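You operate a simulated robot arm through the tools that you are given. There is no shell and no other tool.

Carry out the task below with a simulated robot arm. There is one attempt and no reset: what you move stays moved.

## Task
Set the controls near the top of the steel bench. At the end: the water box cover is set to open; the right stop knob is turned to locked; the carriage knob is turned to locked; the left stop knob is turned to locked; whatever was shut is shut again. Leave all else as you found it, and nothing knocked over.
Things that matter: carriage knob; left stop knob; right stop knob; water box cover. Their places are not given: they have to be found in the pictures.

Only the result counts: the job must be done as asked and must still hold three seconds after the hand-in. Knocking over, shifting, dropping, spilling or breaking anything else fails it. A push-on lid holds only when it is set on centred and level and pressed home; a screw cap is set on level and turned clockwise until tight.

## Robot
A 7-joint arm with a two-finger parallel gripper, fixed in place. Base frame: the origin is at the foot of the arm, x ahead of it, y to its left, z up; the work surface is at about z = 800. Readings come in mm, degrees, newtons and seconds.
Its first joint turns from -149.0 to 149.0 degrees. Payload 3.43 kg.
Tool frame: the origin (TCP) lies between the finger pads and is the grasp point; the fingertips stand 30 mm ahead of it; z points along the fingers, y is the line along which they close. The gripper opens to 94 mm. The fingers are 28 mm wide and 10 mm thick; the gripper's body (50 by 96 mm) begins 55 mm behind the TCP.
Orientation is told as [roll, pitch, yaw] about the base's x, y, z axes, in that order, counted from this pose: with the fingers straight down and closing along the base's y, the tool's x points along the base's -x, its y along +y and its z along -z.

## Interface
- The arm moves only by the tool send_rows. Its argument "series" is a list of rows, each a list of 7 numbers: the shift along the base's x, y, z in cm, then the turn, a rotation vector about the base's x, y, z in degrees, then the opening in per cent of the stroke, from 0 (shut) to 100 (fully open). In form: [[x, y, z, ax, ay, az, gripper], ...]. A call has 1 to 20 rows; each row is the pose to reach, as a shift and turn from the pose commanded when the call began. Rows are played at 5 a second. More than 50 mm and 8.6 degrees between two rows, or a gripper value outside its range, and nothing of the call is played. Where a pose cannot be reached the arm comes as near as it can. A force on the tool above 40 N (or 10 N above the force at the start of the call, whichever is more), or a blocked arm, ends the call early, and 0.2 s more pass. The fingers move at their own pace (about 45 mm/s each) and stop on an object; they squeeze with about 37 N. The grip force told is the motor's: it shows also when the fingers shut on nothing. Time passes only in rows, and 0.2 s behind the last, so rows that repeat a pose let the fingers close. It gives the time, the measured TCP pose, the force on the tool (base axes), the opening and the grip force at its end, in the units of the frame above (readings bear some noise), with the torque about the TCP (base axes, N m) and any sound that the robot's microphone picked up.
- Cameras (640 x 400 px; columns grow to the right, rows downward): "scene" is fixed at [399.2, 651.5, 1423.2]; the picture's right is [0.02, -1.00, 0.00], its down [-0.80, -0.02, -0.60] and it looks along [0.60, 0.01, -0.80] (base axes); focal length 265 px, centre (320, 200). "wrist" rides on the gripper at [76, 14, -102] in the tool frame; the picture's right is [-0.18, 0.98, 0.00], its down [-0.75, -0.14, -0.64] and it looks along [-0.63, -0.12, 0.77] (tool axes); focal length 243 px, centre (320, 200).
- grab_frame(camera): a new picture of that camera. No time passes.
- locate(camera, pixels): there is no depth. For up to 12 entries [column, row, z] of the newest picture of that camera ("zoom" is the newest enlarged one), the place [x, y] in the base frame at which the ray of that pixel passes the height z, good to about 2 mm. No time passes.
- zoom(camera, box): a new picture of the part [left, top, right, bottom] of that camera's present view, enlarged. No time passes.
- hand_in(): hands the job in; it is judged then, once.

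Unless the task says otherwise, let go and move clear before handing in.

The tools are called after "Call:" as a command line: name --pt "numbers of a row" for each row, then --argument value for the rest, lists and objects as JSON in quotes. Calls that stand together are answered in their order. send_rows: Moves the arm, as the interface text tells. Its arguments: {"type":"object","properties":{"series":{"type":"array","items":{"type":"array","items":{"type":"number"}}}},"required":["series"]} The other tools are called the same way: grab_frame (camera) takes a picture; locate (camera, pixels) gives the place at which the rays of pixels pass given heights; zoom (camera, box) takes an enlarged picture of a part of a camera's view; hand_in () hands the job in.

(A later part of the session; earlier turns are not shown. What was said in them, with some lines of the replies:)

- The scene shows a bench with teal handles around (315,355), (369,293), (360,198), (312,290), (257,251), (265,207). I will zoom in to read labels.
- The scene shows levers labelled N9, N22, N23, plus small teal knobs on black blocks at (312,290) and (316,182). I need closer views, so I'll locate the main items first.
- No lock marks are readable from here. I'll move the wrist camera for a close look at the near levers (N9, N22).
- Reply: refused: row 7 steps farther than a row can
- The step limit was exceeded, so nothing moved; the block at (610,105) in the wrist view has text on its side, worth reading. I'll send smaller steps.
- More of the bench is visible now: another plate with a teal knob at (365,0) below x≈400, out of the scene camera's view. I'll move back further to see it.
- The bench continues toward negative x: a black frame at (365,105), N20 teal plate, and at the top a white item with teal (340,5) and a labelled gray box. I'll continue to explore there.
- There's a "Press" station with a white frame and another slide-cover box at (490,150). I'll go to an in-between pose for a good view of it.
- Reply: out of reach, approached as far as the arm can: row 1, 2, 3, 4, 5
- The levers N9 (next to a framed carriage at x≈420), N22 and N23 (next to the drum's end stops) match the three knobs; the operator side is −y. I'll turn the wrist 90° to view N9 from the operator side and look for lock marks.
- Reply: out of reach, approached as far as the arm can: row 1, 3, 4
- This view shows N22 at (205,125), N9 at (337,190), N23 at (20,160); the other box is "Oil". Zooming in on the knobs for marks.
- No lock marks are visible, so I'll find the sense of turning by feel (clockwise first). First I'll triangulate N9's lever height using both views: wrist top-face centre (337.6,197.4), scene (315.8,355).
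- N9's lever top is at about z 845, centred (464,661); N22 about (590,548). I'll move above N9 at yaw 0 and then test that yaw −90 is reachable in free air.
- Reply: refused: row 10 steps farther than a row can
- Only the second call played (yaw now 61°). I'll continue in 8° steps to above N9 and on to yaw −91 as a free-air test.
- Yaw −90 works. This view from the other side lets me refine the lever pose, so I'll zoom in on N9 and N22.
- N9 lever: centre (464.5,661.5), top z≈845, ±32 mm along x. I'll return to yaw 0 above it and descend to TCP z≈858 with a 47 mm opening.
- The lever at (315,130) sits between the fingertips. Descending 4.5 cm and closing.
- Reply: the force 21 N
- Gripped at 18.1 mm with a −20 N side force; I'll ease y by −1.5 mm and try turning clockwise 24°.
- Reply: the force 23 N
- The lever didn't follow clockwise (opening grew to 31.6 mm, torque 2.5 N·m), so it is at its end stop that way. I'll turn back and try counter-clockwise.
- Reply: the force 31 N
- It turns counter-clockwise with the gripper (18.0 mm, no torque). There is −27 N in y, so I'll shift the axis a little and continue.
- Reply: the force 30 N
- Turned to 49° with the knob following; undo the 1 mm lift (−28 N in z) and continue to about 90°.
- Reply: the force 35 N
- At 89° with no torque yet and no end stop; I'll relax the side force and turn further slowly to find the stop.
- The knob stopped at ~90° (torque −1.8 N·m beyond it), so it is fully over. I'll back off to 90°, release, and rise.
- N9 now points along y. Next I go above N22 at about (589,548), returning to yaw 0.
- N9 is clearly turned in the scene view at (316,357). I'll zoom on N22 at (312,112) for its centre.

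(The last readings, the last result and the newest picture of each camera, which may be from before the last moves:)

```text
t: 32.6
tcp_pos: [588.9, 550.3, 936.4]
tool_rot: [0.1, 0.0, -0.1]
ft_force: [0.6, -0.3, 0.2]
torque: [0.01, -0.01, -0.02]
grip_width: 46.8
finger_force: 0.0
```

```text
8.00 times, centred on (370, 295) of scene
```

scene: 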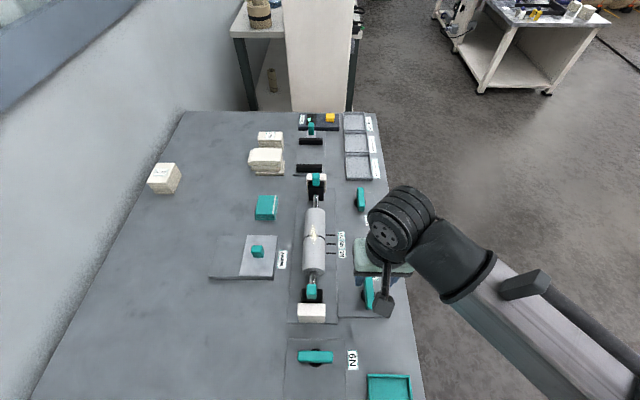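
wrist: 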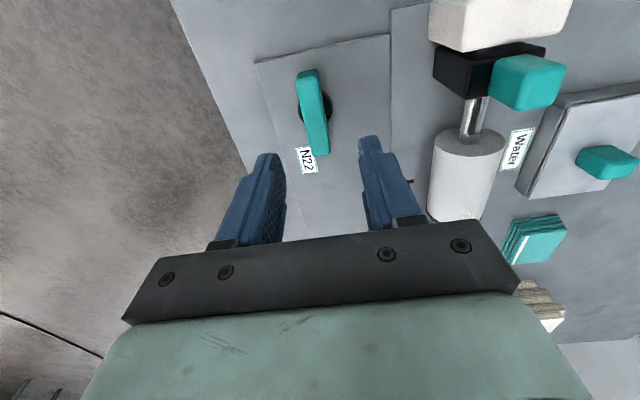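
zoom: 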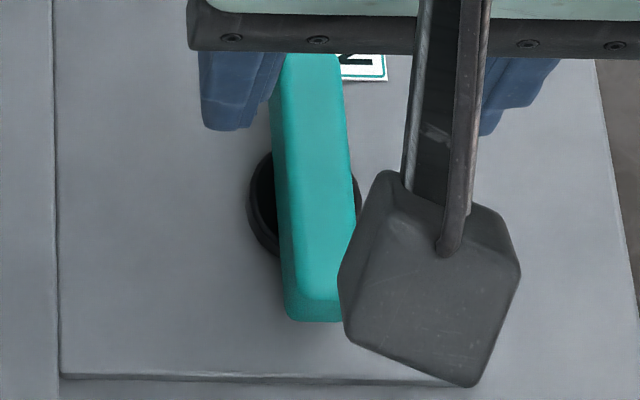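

N22 lever centre (589.5,546.3), along x. Shift −4 mm in y, descend to z≈857.5 and close.

Call:
send_rows --pt "0.05 -0.4 0 0 0 0 50" --pt "0.05 -0.45 -3 0 0 0 50" --pt "0.05 -0.45 -5.5 0 0 0 50" --pt "0.05 -0.45 -7.9 0 0 0 50" --pt "0.05 -0.45 -7.9 0 0 0 50" --pt "0.05 -0.45 -7.9 0 0 0 5" --pt "0.05 -0.45 -7.9 0 0 0 0" --pt "0.05 -0.45 -7.9 0 0 0 0" --pt "0.05 -0.45 -7.9 0 0 0 0"

Call:
grab_frame --camera "wrist"

```text
t: 34.6
tcp_pos: [589.0, 544.2, 859.3]
tool_rot: [0.2, -0.1, 0.1]
ft_force: [-1.3, 26.9, -2.0]
torque: [0.39, -0.24, 0.02]
grip_width: 17.9
finger_force: 44.9
```

```text
taken
```

wrist: 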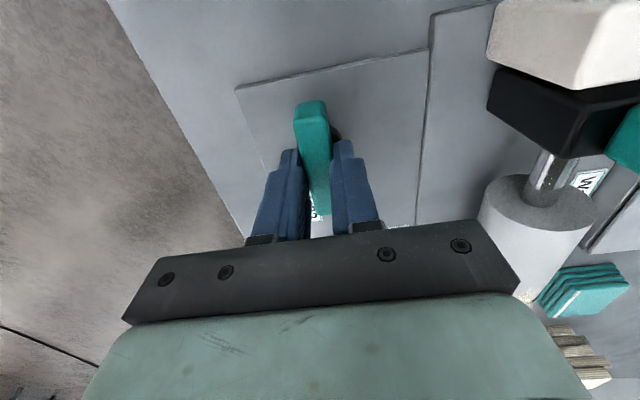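

Gripped at 17.9 mm with +27 N in y: shift +2.2 mm and try counter-clockwise 12°.

Call:
send_rows --pt "0 0.22 0 0 0 0 0" --pt "0 0.22 0 0 0 4 0" --pt "0 0.22 0 0 0 8 0" --pt "0 0.22 0 0 0 12 0" --pt "0 0.22 0 0 0 12 0"

```text
t: 35.8
tcp_pos: [590.6, 545.3, 860.0]
tool_rot: [-0.2, 0.0, 12.1]
ft_force: [3.0, 4.9, 6.4]
torque: [0.02, 0.31, 0.04]
grip_width: 17.9
finger_force: 45.1
```

N22 follows counter-clockwise freely (17.9 mm, no torque). Continue in steps.

Call:
send_rows --pt "0 0 0 0 0 6 0" --pt "0 0 0 0 0 12 0" --pt "0 0 0 0 0 18 0" --pt "0 0 0 0 0 24 0" --pt "0 0 0 0 0 30 0"

```text
t: 37.0
tcp_pos: [590.3, 543.7, 858.3]
tool_rot: [-0.1, 0.0, 42.1]
ft_force: [7.6, -16.4, 13.8]
torque: [0.0, -0.29, -0.03]
grip_width: 18.1
finger_force: 44.7
```

Call:
send_rows --pt "0.05 -0.13 0.1 0 0 0 0" --pt "0.05 -0.13 0.1 0 0 6 0" --pt "0.05 -0.13 0.1 0 0 12 0" --pt "0.05 -0.13 0.1 0 0 18 0" --pt "0.05 -0.13 0.1 0 0 24 0" --pt "0.05 -0.13 0.1 0 0 30 0"

```text
t: 38.4
tcp_pos: [589.5, 544.0, 859.9]
tool_rot: [0.0, 0.2, 72.1]
ft_force: [3.6, -17.5, -16.9]
torque: [0.49, -0.5, -0.02]
grip_width: 17.7
finger_force: 44.7
```

At 72° it still follows; continue to 90° and just beyond to feel the stop.

Call:
send_rows --pt "0 -0.1 -0.1 0 0 0 0" --pt "0 -0.1 -0.1 0 0 6 0" --pt "0 -0.1 -0.1 0 0 12 0" --pt "0 -0.1 -0.1 0 0 18 0" --pt "0 -0.1 -0.1 0 0 22 0" --pt "0 -0.1 -0.1 0 0 26 0"

Call:
grab_frame --camera "wrist"

```text
t: 39.8
tcp_pos: [589.4, 545.5, 859.0]
tool_rot: [-0.1, -0.1, 98.0]
ft_force: [6.7, -1.0, 1.6]
torque: [0.42, -0.12, -1.74]
grip_width: 22.0
finger_force: 45.2
```

```text
taken
```

wrist: 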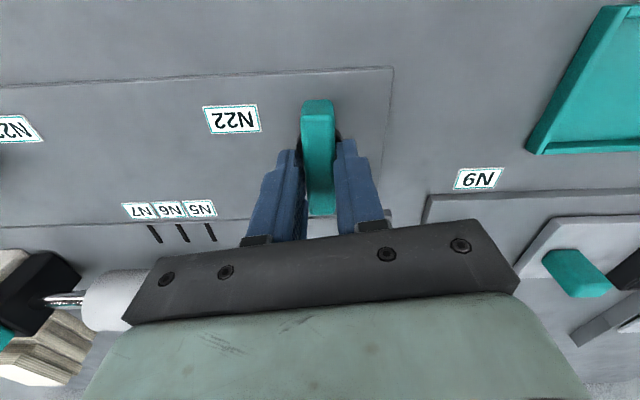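

N22 is at its stop (−1.7 N·m at 98°). I'll back off, release and rise.

Call:
send_rows --pt "0 0 0 0 0 -4 0" --pt "0 0 0 0 0 -7 0" --pt "0 0 0 0 0 -7 45" --pt "0 0 0 0 0 -7 45" --pt "0 0 0 0 0 -7 45" --pt "0 0 4 0 0 -7 45" --pt "0 0 8 0 0 -7 45" --pt "0 0 10 0 0 -7 45"

Call:
send_rows --pt "2 0 0 0 0 -8 50" --pt "4 0 0 0 0 -16 50" --pt "6 0 0 0 0 -24 50" --pt "8 0 0 0 0 -32 50" --pt "10 0 0 0 0 -40 50" --pt "12 0 0 0 0 -48 50" --pt "14 0 0 0 0 -56 50" --pt "16 0 0 0 0 -64 50" --pt "17 0 0 0 0 -72 50" --pt "17 0 0 0 0 -80 50" --pt "17 0 0 0 0 -88 50" --pt "17 0 0 0 0 -91 50" --pt "17 0 0 0 0 -91 50"

Call:
grab_frame --camera "wrist"

Call:
grab_frame --camera "scene"

```text
t: 41.6
tcp_pos: [591.7, 543.0, 956.9]
tool_rot: [0.0, -0.1, 91.0]
ft_force: [0.2, 0.1, 0.1]
torque: [-0.03, 0.03, -0.02]
grip_width: 42.3
finger_force: 0.2
```

```text
t: 44.4
tcp_pos: [759.4, 543.3, 958.3]
tool_rot: [-0.1, 0.0, -0.1]
ft_force: [0.5, 0.3, -0.1]
torque: [0.01, -0.02, -0.01]
grip_width: 47.0
finger_force: 0.0
```

```text
taken
```

wrist: 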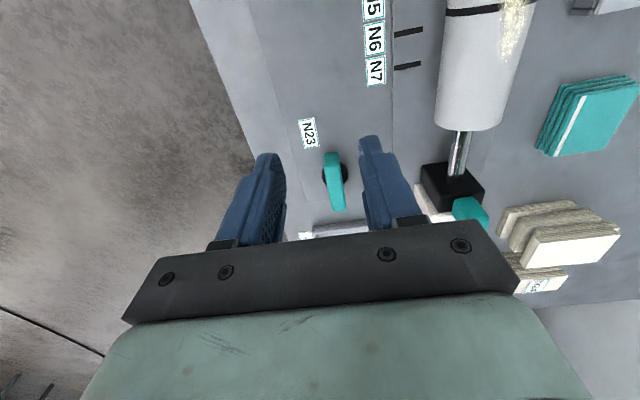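

```text
taken
```

scene: 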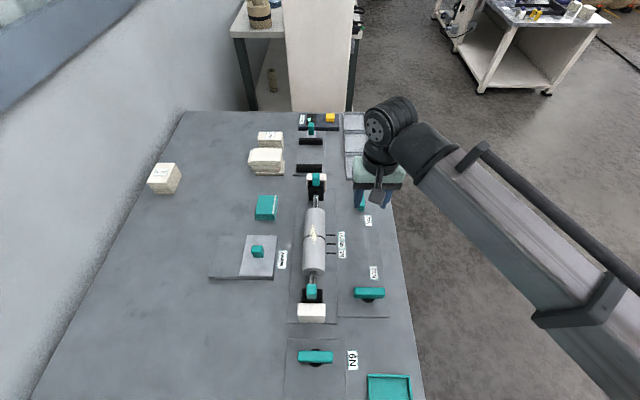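

N9 and N22 are both turned in the scene view. N23 is at (335,180) in the wrist view; zoom to locate it precisely.

Call:
zoom --camera "wrist" --box '[280, 130, 400, 230]'

Call:
locate --camera "wrist" --pixels '[[332, 157, 845], [338.5, 210, 845], [335, 180, 845], [336, 180, 815]]'

```text
4.00 times, centred on (340, 180) of wrist
```

zoom: 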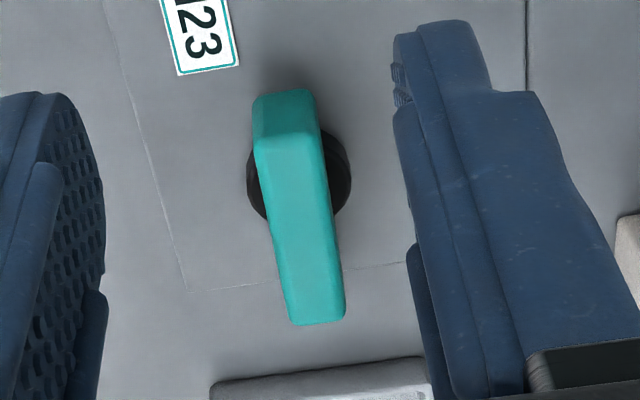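

```text
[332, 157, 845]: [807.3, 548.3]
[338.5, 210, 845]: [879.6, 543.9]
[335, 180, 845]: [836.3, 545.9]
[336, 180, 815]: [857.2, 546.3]
```

N23's lever centre is about (848,546), ~1008 mm from the base axis — beyond the nominal vertical reach. I'll test how far I can get above it.

Call:
send_rows --pt "3 0.1 0 0 0 0 50" --pt "6 0.2 0 0 0 0 50" --pt "8.8 0.2 0 0 0 0 50" --pt "8.8 0.2 -2 0 0 0 50" --pt "8.8 0.2 -4 0 0 0 50" --pt "8.8 0.2 -6 0 0 0 50" --pt "8.8 0.2 -6 0 0 0 50"

Call:
grab_frame --camera "wrist"

Call:
grab_frame --camera "scene"

```text
t: 46.0
tcp_pos: [848.3, 545.1, 898.4]
tool_rot: [0.0, 0.1, 0.0]
ft_force: [0.2, 0.6, -0.1]
torque: [0.01, 0.01, -0.04]
grip_width: 47.1
finger_force: 0.2
```

```text
taken
```

wrist: 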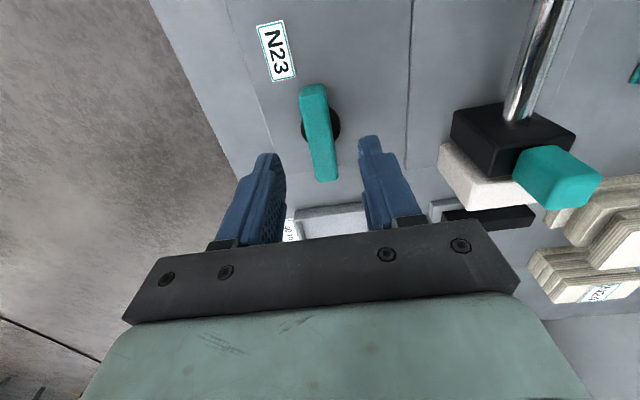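

```text
taken
```

scene: 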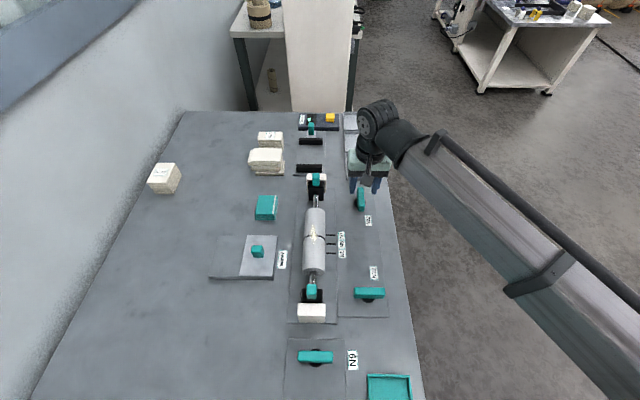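

Reach is fine here. Check the lever against the gripper once more from this closer view.

Call:
zoom --camera "wrist" --box '[260, 70, 400, 190]'

Call:
locate --camera "wrist" --pixels '[[313, 98, 845], [327, 181, 845], [320, 138, 845]]'

```text
3.33 times, centred on (330, 130) of wrist
```

zoom: 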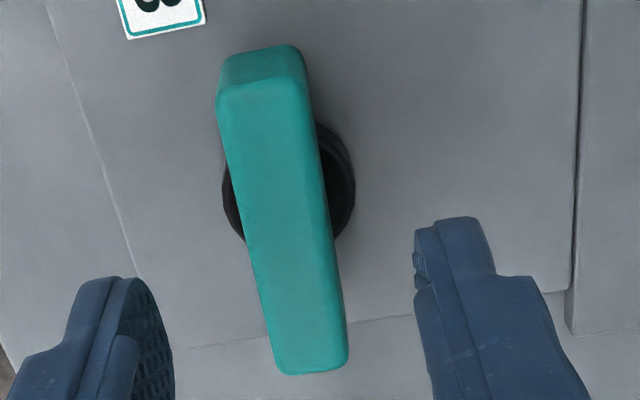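

```text
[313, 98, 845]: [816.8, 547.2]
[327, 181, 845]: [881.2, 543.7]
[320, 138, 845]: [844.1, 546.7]
```

Lever centre (849,545.5) under the TCP. Descend 4 cm, close, and try counter-clockwise 12°.

Call:
send_rows --pt "0 0.05 -1.5 0 0 0 50" --pt "0 0.05 -3 0 0 0 50" --pt "0 0.05 -4 0 0 0 50" --pt "0 0.05 -4 0 0 0 50" --pt "0 0.05 -4 0 0 0 5" --pt "0 0.05 -4 0 0 0 0" --pt "0 0.05 -4 0 0 0 0" --pt "0 0.05 -4 0 0 0 0"

Call:
send_rows --pt "0 0 0 0 0 4 0" --pt "0 0 0 0 0 8 0" --pt "0 0 0 0 0 12 0" --pt "0 0 0 0 0 12 0"

Call:
grab_frame --camera "wrist"

```text
t: 47.8
tcp_pos: [847.5, 544.3, 859.0]
tool_rot: [0.0, 0.0, 0.0]
ft_force: [-1.2, -6.7, -0.5]
torque: [-0.05, 0.04, 0.04]
grip_width: 18.1
finger_force: 44.9
```

```text
t: 48.8
tcp_pos: [847.7, 545.1, 858.2]
tool_rot: [-0.1, 0.0, 11.9]
ft_force: [-3.7, -19.0, -8.0]
torque: [-0.06, -1.0, -0.01]
grip_width: 17.8
finger_force: 44.8
```

```text
taken
```

wrist: 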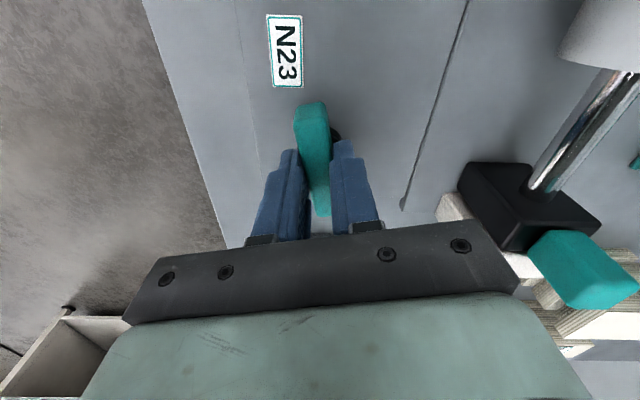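

N23 follows counter-clockwise too. Ease y by −1.5 mm and continue.

Call:
send_rows --pt "0 -0.15 -0.05 0 0 0 0" --pt "0 -0.15 -0.05 0 0 6 0" --pt "0 -0.15 -0.05 0 0 12 0" --pt "0 -0.15 -0.05 0 0 18 0" --pt "0 -0.15 -0.05 0 0 24 0" --pt "0 -0.15 -0.05 0 0 30 0"

```text
t: 50.2
tcp_pos: [848.8, 543.6, 859.3]
tool_rot: [-0.1, -0.1, 42.1]
ft_force: [15.2, -13.5, 4.1]
torque: [-0.69, 0.68, -0.05]
grip_width: 18.1
finger_force: 45.2
```

Call:
send_rows --pt "0.12 -0.1 0 0 0 0 0" --pt "0.12 -0.1 0 0 0 6 0" --pt "0.12 -0.1 0 0 0 12 0" --pt "0.12 -0.1 0 0 0 18 0" --pt "0.12 -0.1 0 0 0 24 0" --pt "0.12 -0.1 0 0 0 30 0"

```text
t: 51.6
tcp_pos: [849.9, 543.2, 858.8]
tool_rot: [-0.1, 0.0, 72.1]
ft_force: [15.2, -8.1, 0.9]
torque: [1.19, -0.79, -0.07]
grip_width: 17.8
finger_force: 44.9
```

Still following at 72°; continue past 90° to feel the stop.

Call:
send_rows --pt "0.12 -0.05 0 0 0 0 0" --pt "0.12 -0.05 0 0 0 6 0" --pt "0.12 -0.05 0 0 0 12 0" --pt "0.12 -0.05 0 0 0 18 0" --pt "0.12 -0.05 0 0 0 22 0" --pt "0.12 -0.05 0 0 0 26 0"

Call:
grab_frame --camera "wrist"

```text
t: 53.0
tcp_pos: [849.4, 543.8, 859.1]
tool_rot: [0.0, 0.0, 98.0]
ft_force: [6.3, -2.9, 2.0]
torque: [-0.09, -0.12, -1.78]
grip_width: 21.7
finger_force: 44.8
```

```text
taken
```

wrist: 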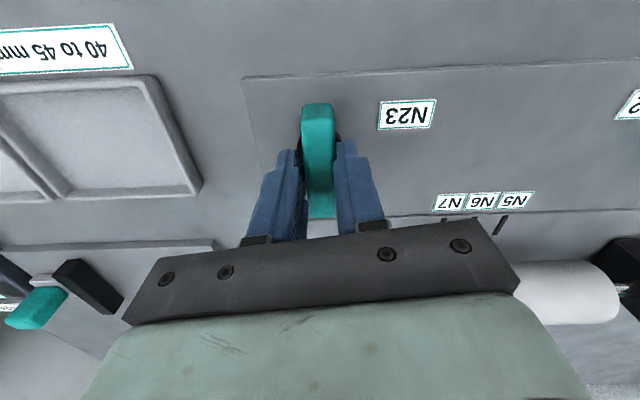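

N23 has reached its stop. I'll back off, release, rise, and go look at the Water box.

Call:
send_rows --pt "0 0 0 0 0 -4 0" --pt "0 0 0 0 0 -7 0" --pt "0 0 0 0 0 -7 45" --pt "0 0 0 0 0 -7 45" --pt "0 0 0 0 0 -7 45" --pt "0 0 4 0 0 -7 45" --pt "0 0 8 0 0 -7 45" --pt "0 0 12 0 0 -7 45" --pt "0 0 14 0 0 -7 45"

Call:
send_rows --pt "-4 0 2 0 0 0 45" --pt "-8 2 4 0 0 0 30" --pt "-11 5 6 0 0 0 10" --pt "-13 9 6 0 0 0 0" --pt "-15 12 6 0 0 0 0" --pt "-15 12 6 0 0 0 0"

Call:
grab_frame --camera "wrist"

Call:
grab_frame --camera "scene"

```text
t: 55.0
tcp_pos: [850.7, 543.2, 997.7]
tool_rot: [0.0, -0.1, 91.1]
ft_force: [0.1, -0.5, -0.6]
torque: [0.03, 0.01, 0.0]
grip_width: 42.3
finger_force: 0.1
```

```text
t: 56.4
tcp_pos: [700.1, 664.0, 1057.3]
tool_rot: [0.0, -0.1, 91.0]
ft_force: [0.4, -0.5, -0.8]
torque: [-0.02, 0.01, 0.01]
grip_width: 0.0
finger_force: 33.3
```

```text
taken
```

wrist: 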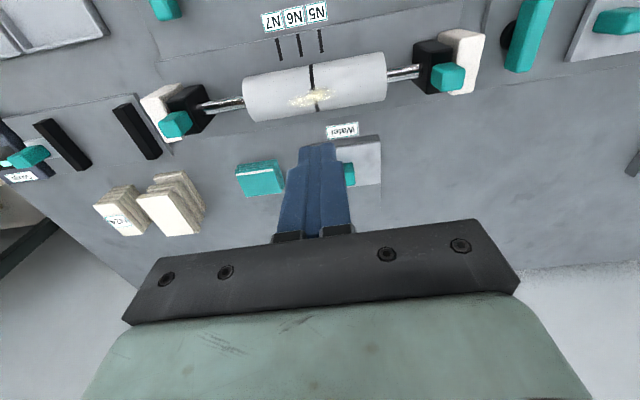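

```text
taken
```

scene: 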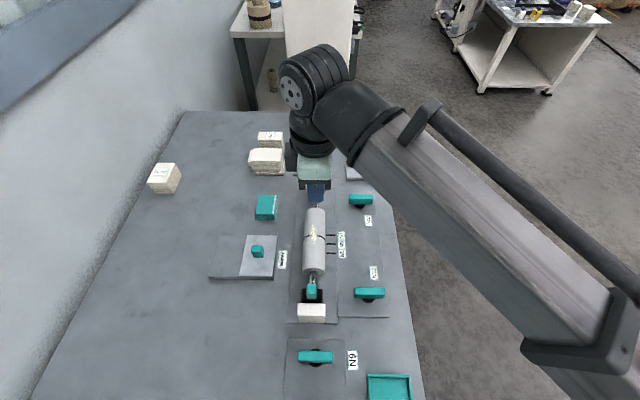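

All three levers now lie along y in the scene view. Now locate the Water box's edges and handle from the scene picture.

Call:
locate --camera "scene" --pixels '[[247.4, 235, 815], [278, 236, 815], [273.4, 276.6, 815], [239.4, 276, 815], [219, 235.6, 810], [208, 276.4, 810], [257, 248, 840], [257, 248, 830], [257, 248, 850], [262, 257.5, 815], [251.5, 257.5, 815]]'

Call:
zoom --camera "scene" --box '[200, 220, 300, 290]'

Call:
zoom --camera "wrist" --box '[220, 100, 420, 230]'

```text
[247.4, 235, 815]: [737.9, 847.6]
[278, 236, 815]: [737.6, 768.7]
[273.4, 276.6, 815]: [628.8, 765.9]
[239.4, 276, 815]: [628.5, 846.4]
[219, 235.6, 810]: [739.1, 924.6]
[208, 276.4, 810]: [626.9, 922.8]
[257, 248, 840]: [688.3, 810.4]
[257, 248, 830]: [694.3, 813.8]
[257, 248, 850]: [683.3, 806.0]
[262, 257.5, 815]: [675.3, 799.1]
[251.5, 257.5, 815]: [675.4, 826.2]
```

```text
5.71 times, centred on (250, 255) of scene
```

zoom: 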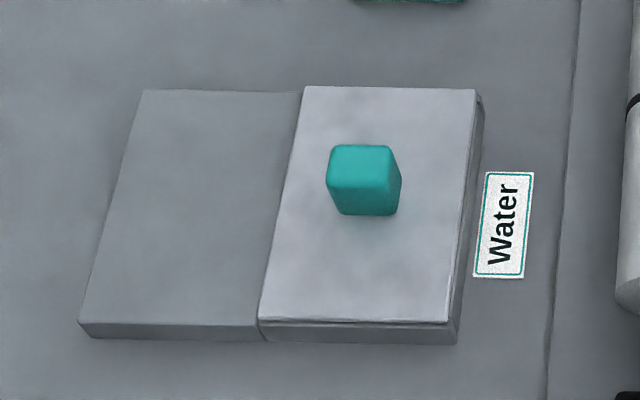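

```text
3.08 times, centred on (320, 165) of wrist
```

zoom: 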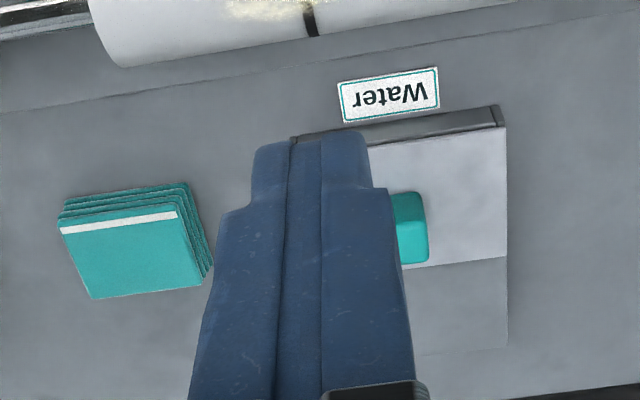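

The cover is about 110×80 mm centred at (683,807) on the near half of its base; it must slide +y ~76 mm. Before approaching with a tilted tool I'll check the drum's height and the handle's.

Call:
locate --camera "wrist" --pixels '[[310, 66, 850], [318, 105, 850], [310, 66, 800], [318, 105, 800], [350, 168, 850], [350, 168, 840], [350, 168, 830]]'

Call:
locate --camera "scene" --pixels '[[303, 240, 850], [326, 240, 850], [303, 240, 800], [326, 240, 800], [312, 290, 880], [312, 290, 860]]'

```text
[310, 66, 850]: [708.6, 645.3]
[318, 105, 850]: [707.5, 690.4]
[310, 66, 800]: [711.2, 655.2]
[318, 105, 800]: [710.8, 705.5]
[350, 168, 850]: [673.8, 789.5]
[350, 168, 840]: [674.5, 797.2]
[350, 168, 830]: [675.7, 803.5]
```

```text
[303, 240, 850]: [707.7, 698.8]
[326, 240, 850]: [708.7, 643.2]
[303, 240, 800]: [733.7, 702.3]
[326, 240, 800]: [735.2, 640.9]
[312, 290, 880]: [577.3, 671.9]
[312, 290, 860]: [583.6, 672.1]
```

Drum top is ≈867 and handle top ≈850, so a tilted gripper coming in above the drum fits if the camera faces +y (yaw −90). I'll rotate there at height.

Call:
send_rows --pt "0 0 0 0 0 -8.3 50" --pt "-0.5 0 0 0 0 -16.6 50" --pt "-1 0 0 0 0 -24.9 50" --pt "-1.7 0 0 0 0 -33.2 50" --pt "-1.7 0 0 0 0 -41.5 50" --pt "-1.7 0 0 0 0 -49.8 50" --pt "-1.7 0 0 0 0 -58.1 50" --pt "-1.7 0 0 0 0 -66.4 50" --pt "-1.7 0 0 0 0 -74.7 50" --pt "-1.7 0 0 0 0 -83 50" --pt "-1.7 0 0 0 0 -91 50"

Call:
send_rows --pt "0 0 0 0 0 -8.3 50" --pt "0 0 0 0 0 -16.6 50" --pt "0 0 0 0 0 -24.9 50" --pt "0 0 0 0 0 -33.2 50" --pt "0 0 0 0 0 -41.5 50" --pt "0 0 0 0 0 -49.8 50" --pt "0 0 0 0 0 -58.1 50" --pt "0 0 0 0 0 -66.4 50" --pt "0 0 0 0 0 -74.7 50" --pt "0 0 0 0 0 -83 50" --pt "0 0 0 0 0 -90 50" --pt "0 0 0 0 0 -90 50"

Call:
grab_frame --camera "scene"

```text
t: 58.8
tcp_pos: [683.7, 662.9, 1058.7]
tool_rot: [-0.1, 0.0, 0.0]
ft_force: [0.2, 0.8, 0.5]
torque: [-0.04, 0.01, -0.01]
grip_width: 46.9
finger_force: 0.1
```

```text
t: 61.4
tcp_pos: [683.4, 664.5, 1057.9]
tool_rot: [0.0, -0.1, -90.1]
ft_force: [1.2, -0.2, -0.5]
torque: [-0.02, -0.01, -0.01]
grip_width: 47.2
finger_force: 0.1
```

```text
taken
```

scene: 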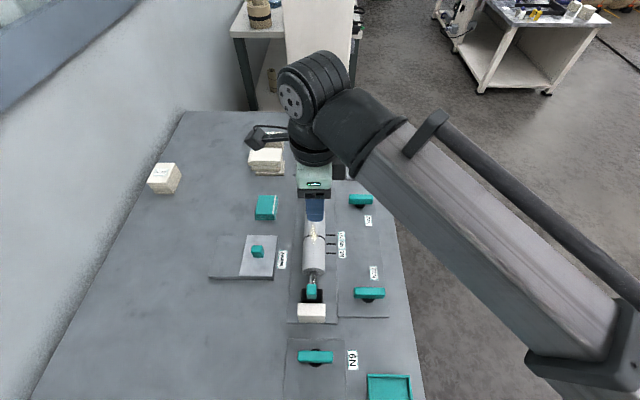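

Now tilt 40° about x so the fingers lean toward +y, moving to above the handle, then test reach to the end position at z 920.

Call:
send_rows --pt "0 1.5 -1 8 0 0 50" --pt "0 3 -2 16 0 0 50" --pt "0 5 -3 24 0 0 50" --pt "0 7 -5 32 0 0 50" --pt "0 9.5 -7 40 0 0 50" --pt "0 11.5 -9 40 0 0 50" --pt "0 12.6 -11 40 0 0 50" --pt "0 12.6 -13.5 40 0 0 50" --pt "0 12.6 -13.5 40 0 0 50"

Call:
grab_frame --camera "scene"

Call:
grab_frame --camera "wrist"

```text
t: 63.4
tcp_pos: [682.8, 789.6, 923.3]
tool_rot: [0.0, 40.0, -89.9]
ft_force: [0.3, -0.5, -0.2]
torque: [0.01, 0.01, 0.0]
grip_width: 47.4
finger_force: 0.1
```

```text
taken
```

scene: 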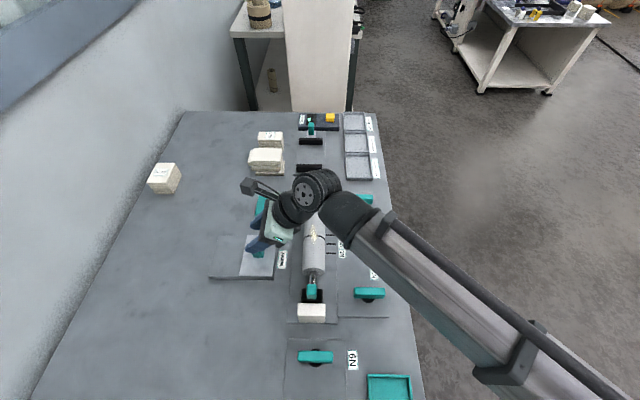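

```text
taken
```

wrist: 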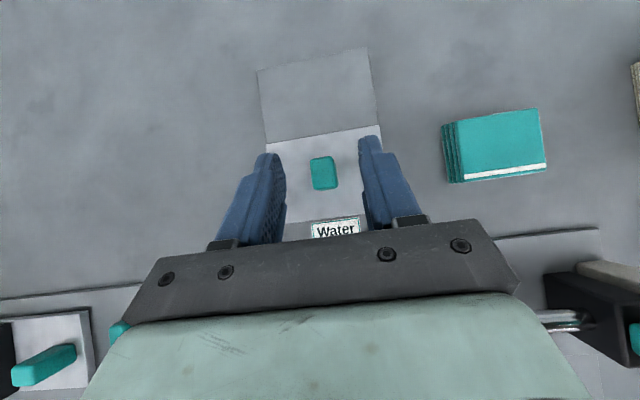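

A clear view of the cover: handle at (323,172) between the fingers. Locate handle and cover from here.

Call:
zoom --camera "wrist" --box '[240, 40, 400, 240]'

Call:
locate --camera "wrist" --pixels '[[311, 159, 850], [333, 157, 850], [315, 189, 850], [336, 187, 850], [323, 172, 850], [323, 172, 840], [266, 143, 818], [380, 125, 818], [257, 71, 814], [367, 47, 814]]'

```text
2.00 times, centred on (320, 140) of wrist
```

zoom: 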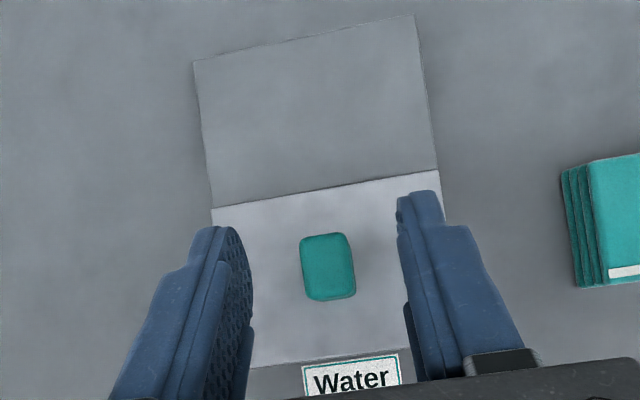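

```text
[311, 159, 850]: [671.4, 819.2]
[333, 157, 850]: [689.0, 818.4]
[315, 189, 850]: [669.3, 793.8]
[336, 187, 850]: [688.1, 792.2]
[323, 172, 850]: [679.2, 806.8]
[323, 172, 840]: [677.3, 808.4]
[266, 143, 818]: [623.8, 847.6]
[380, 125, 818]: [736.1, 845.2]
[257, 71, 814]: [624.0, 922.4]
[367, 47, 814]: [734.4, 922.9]
```

Handle is ≈20×27 mm, centred near (681,806), top ≈852. Descend 6.2 cm and close on it.

Call:
send_rows --pt "-0.15 0 -2 0 0 0 50" --pt "-0.15 0 -4 0 0 0 50" --pt "-0.15 0 -5.3 0 0 0 50" --pt "-0.15 0 -6.2 0 0 0 50" --pt "-0.15 0 -6.2 0 0 0 50"

Call:
send_rows --pt "0 0 0 0 0 0 10" --pt "0 0 0 0 0 0 0" --pt "0 0 0 0 0 0 0" --pt "0 0 0 0 0 0 0"

Call:
grab_frame --camera "wrist"

Call:
zoom --camera "scene" --box '[200, 200, 340, 300]'

```text
t: 64.6
tcp_pos: [682.0, 789.4, 859.9]
tool_rot: [0.0, 40.0, -90.0]
ft_force: [0.0, 0.2, 0.0]
torque: [-0.01, -0.01, -0.04]
grip_width: 47.0
finger_force: 0.0
```

```text
t: 65.6
tcp_pos: [679.0, 787.8, 860.7]
tool_rot: [-0.2, 40.0, -90.0]
ft_force: [-16.3, -0.8, -2.9]
torque: [-0.16, -0.29, -0.32]
grip_width: 19.9
finger_force: 45.0
```

```text
taken
```

wrist: 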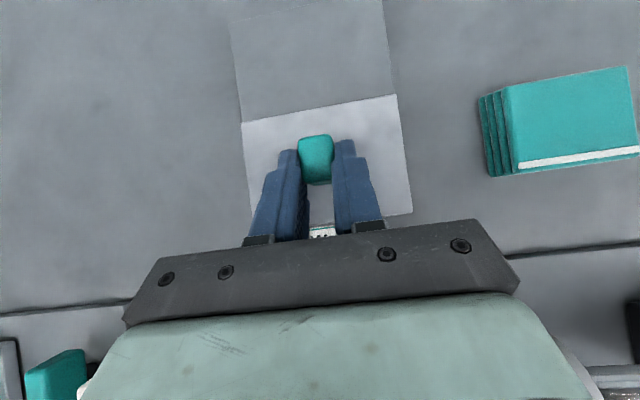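

```text
4.00 times, centred on (270, 250) of scene
```

zoom: 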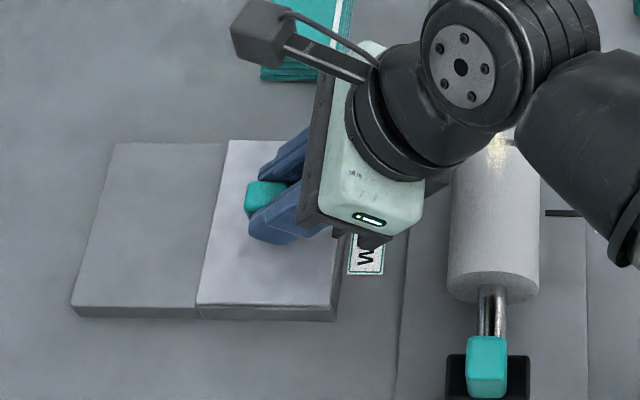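

Handle gripped (19.9 mm). Ease x by −1.5 mm and slide +y 2.4 cm.

Call:
send_rows --pt "-0.15 0 0 0 0 0 0" --pt "-0.15 0.4 0 0 0 0 0" --pt "-0.15 0.8 0 0 0 0 0" --pt "-0.15 1.2 0 0 0 0 0" --pt "-0.15 1.6 0 0 0 0 0" --pt "-0.15 2 0 0 0 0 0" --pt "-0.15 2.4 0 0 0 0 0"

Call:
grab_frame --camera "wrist"

```text
t: 67.2
tcp_pos: [679.5, 812.5, 860.2]
tool_rot: [0.0, 39.9, -90.0]
ft_force: [-4.0, -1.0, -16.0]
torque: [-0.04, 0.12, -0.05]
grip_width: 20.0
finger_force: 44.8
```

```text
taken
```

wrist: 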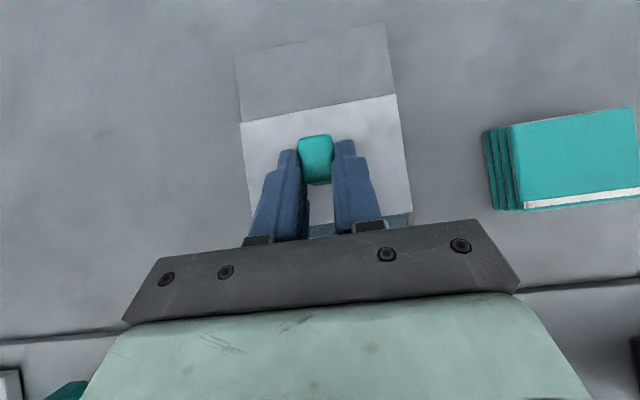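

The cover slides with the handle, revealing a bluish (water) opening at (320,228). Continue to the end of travel.

Call:
send_rows --pt "0 0.5 -0.1 0 0 0 0" --pt "0 1 -0.1 0 0 0 0" --pt "0 1.5 -0.1 0 0 0 0" --pt "0 2 -0.1 0 0 0 0" --pt "0 2.5 -0.1 0 0 0 0" --pt "0 3 -0.1 0 0 0 0" --pt "0 3.5 -0.1 0 0 0 0" --pt "0 4 -0.1 0 0 0 0" --pt "0 4.4 -0.1 0 0 0 0"

Call:
grab_frame --camera "wrist"

```text
t: 69.2
tcp_pos: [679.5, 858.3, 859.8]
tool_rot: [0.0, 40.0, -90.0]
ft_force: [-7.9, -0.6, -16.8]
torque: [0.76, -0.11, 0.12]
grip_width: 19.8
finger_force: 44.8
```

```text
taken
```

wrist: 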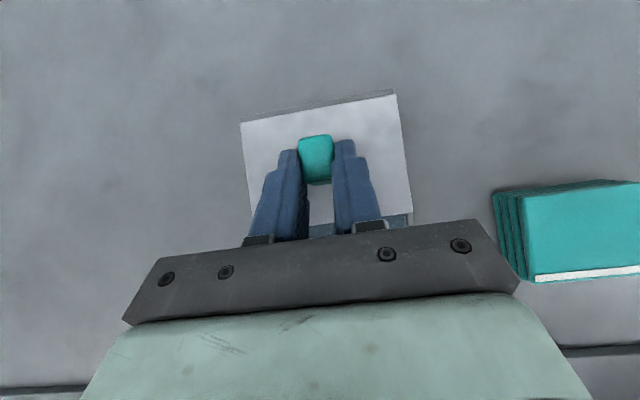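

About 70 mm moved; a thin strip of base remains at (320,105). Push on gently until the stop is felt.

Call:
send_rows --pt "0 0.2 0 0 0 0 0" --pt "0 0.4 0 0 0 0 0" --pt "0 0.6 0 0 0 0 0" --pt "0 0.8 0 0 0 0 0" --pt "0 1.0 0 0 0 0 0"

Call:
grab_frame --camera "wrist"

```text
t: 70.4
tcp_pos: [680.0, 864.9, 860.3]
tool_rot: [0.0, 39.9, -90.1]
ft_force: [-4.4, -6.4, -12.9]
torque: [0.72, -0.11, 0.0]
grip_width: 20.2
finger_force: 45.1
```

```text
taken
```

wrist: 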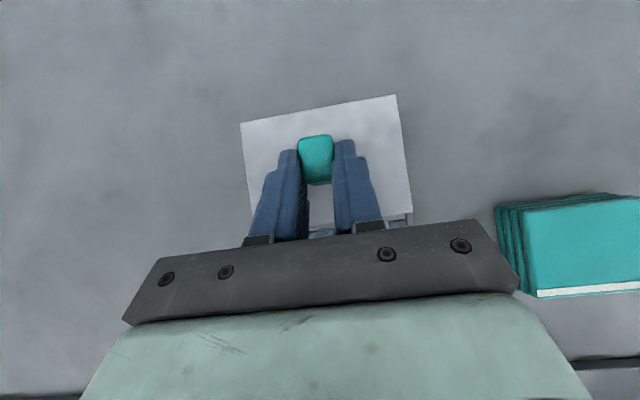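

The strip is gone and −6 N in y is building; a few mm more to confirm the stop, then ease off.

Call:
send_rows --pt "0 0.1 0 0 0 0 0" --pt "0 0.2 0 0 0 0 0" --pt "0 0.3 0 0 0 0 0" --pt "0 0.3 0 0 0 0 0"

Call:
grab_frame --camera "wrist"

```text
t: 71.4
tcp_pos: [679.9, 868.4, 860.6]
tool_rot: [0.0, 39.9, -90.1]
ft_force: [-1.9, -29.0, -7.2]
torque: [-0.46, -0.13, -0.17]
grip_width: 19.4
finger_force: 45.3
```

```text
taken
```

wrist: 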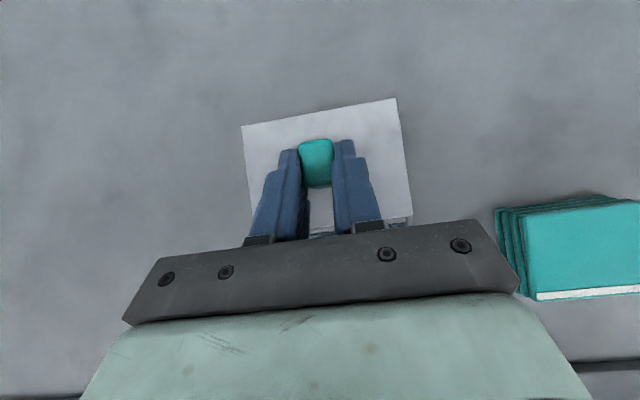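

The end stop is firm (−29 N). Ease back 2 mm, open, and retreat upward.

Call:
send_rows --pt "0 -0.2 0 0 0 0 0" --pt "0 -0.2 0 0 0 0 50" --pt "0 -0.2 0 0 0 0 50" --pt "0 -0.2 0 0 0 0 50" --pt "0 -0.2 2 0 0 0 50" --pt "0 -0.2 5 0 0 0 50" --pt "0 -1.5 9 0 0 0 50" --pt "0 -5 12 0 0 0 50" --pt "0 -9 14 0 0 0 50" --pt "0 -13 16 0 0 0 50" --pt "0 -17 18 0 0 0 50" --pt "0 -20 20 -8 0 0 50" --pt "0 -22 20 -16 0 0 50" --pt "0 -22 20 -24 0 0 50" --pt "0 -22 20 -32 0 0 50" --pt "0 -22 20 -40 0 0 50"

Call:
grab_frame --camera "wrist"

Call:
grab_frame --camera "scene"

```text
t: 74.8
tcp_pos: [679.2, 649.6, 1060.9]
tool_rot: [0.1, -0.1, -90.1]
ft_force: [-0.2, 1.0, -0.3]
torque: [0.03, -0.02, 0.01]
grip_width: 47.1
finger_force: 0.1
```

```text
taken
```

wrist: 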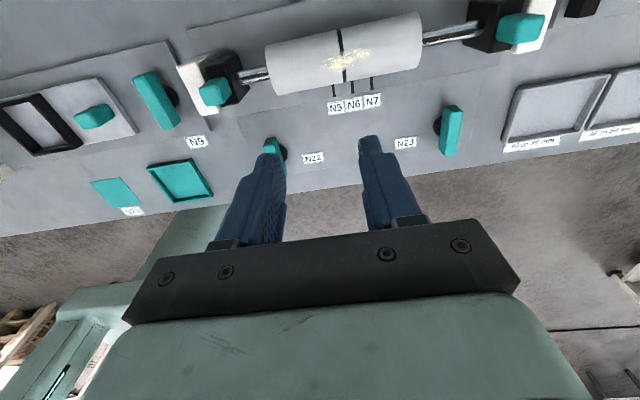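

```text
taken
```

scene: 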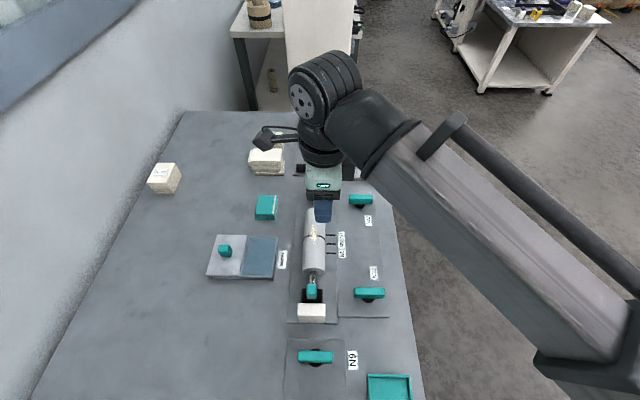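

The Water cover now sits on the far half showing the blue opening at (262,258), and the levers at (316,357), (369,293), (361,200) all lie crosswise. One last zoom check before handing in.

Call:
zoom --camera "scene" --box '[200, 180, 420, 320]'

Call:
zoom --camera "scene" --box '[280, 260, 420, 400]'

Call:
zoom --camera "wrist" --box '[380, 80, 520, 180]'

```text
2.86 times, centred on (310, 250) of scene
```

zoom: 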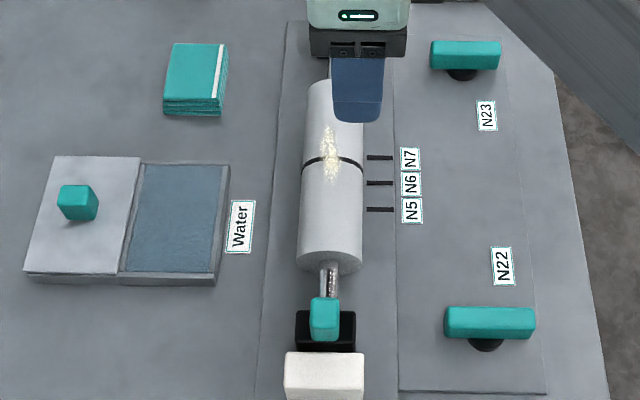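

```text
2.86 times, centred on (350, 330) of scene
```

zoom: 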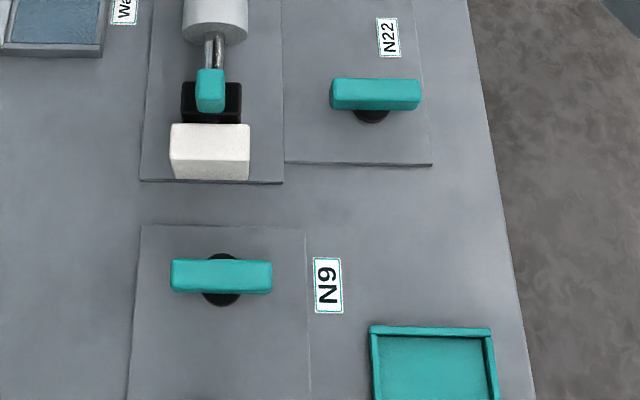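

```text
4.00 times, centred on (450, 130) of wrist
```

zoom: 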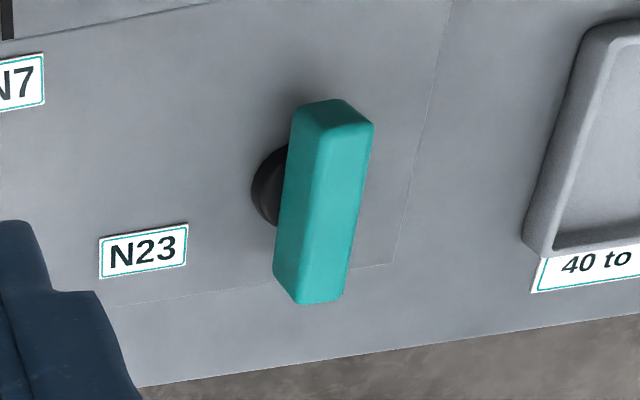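

All three levers are fully over, the Water cover is open on its far half, nothing else has moved, and the arm is clear. Handing in.

Call:
hand_in

```text
The job is handed in.
```

The three knobs are turned and the water box cover is open. The job is handed in, but I haven't seen how it was judged.

- **Which knobs:** the bench labels them only N9, N22 and N23. I took N9 as the carriage knob, because it sits beside the framed carriage. N22 and N23 I took as the left and right stop knobs, because each sits beside one end of the drum, seen from the operator's side. No other levers like these were on the bench.
- **Locked position:** nothing on the bench marks which way is locked. Each knob turned a quarter turn counter-clockwise until it met its stop, and I took that end as locked. N9 would not turn clockwise, so it started at the opposite stop.
- **Water box cover:** I slid it away from the robot until it hit its end stop, and the water opening is fully uncovered.

The last pictures show nothing else shifted or knocked over. I opened nothing besides the water box cover, so nothing needed shutting again. The gripper was released and clear of everything before I handed in.
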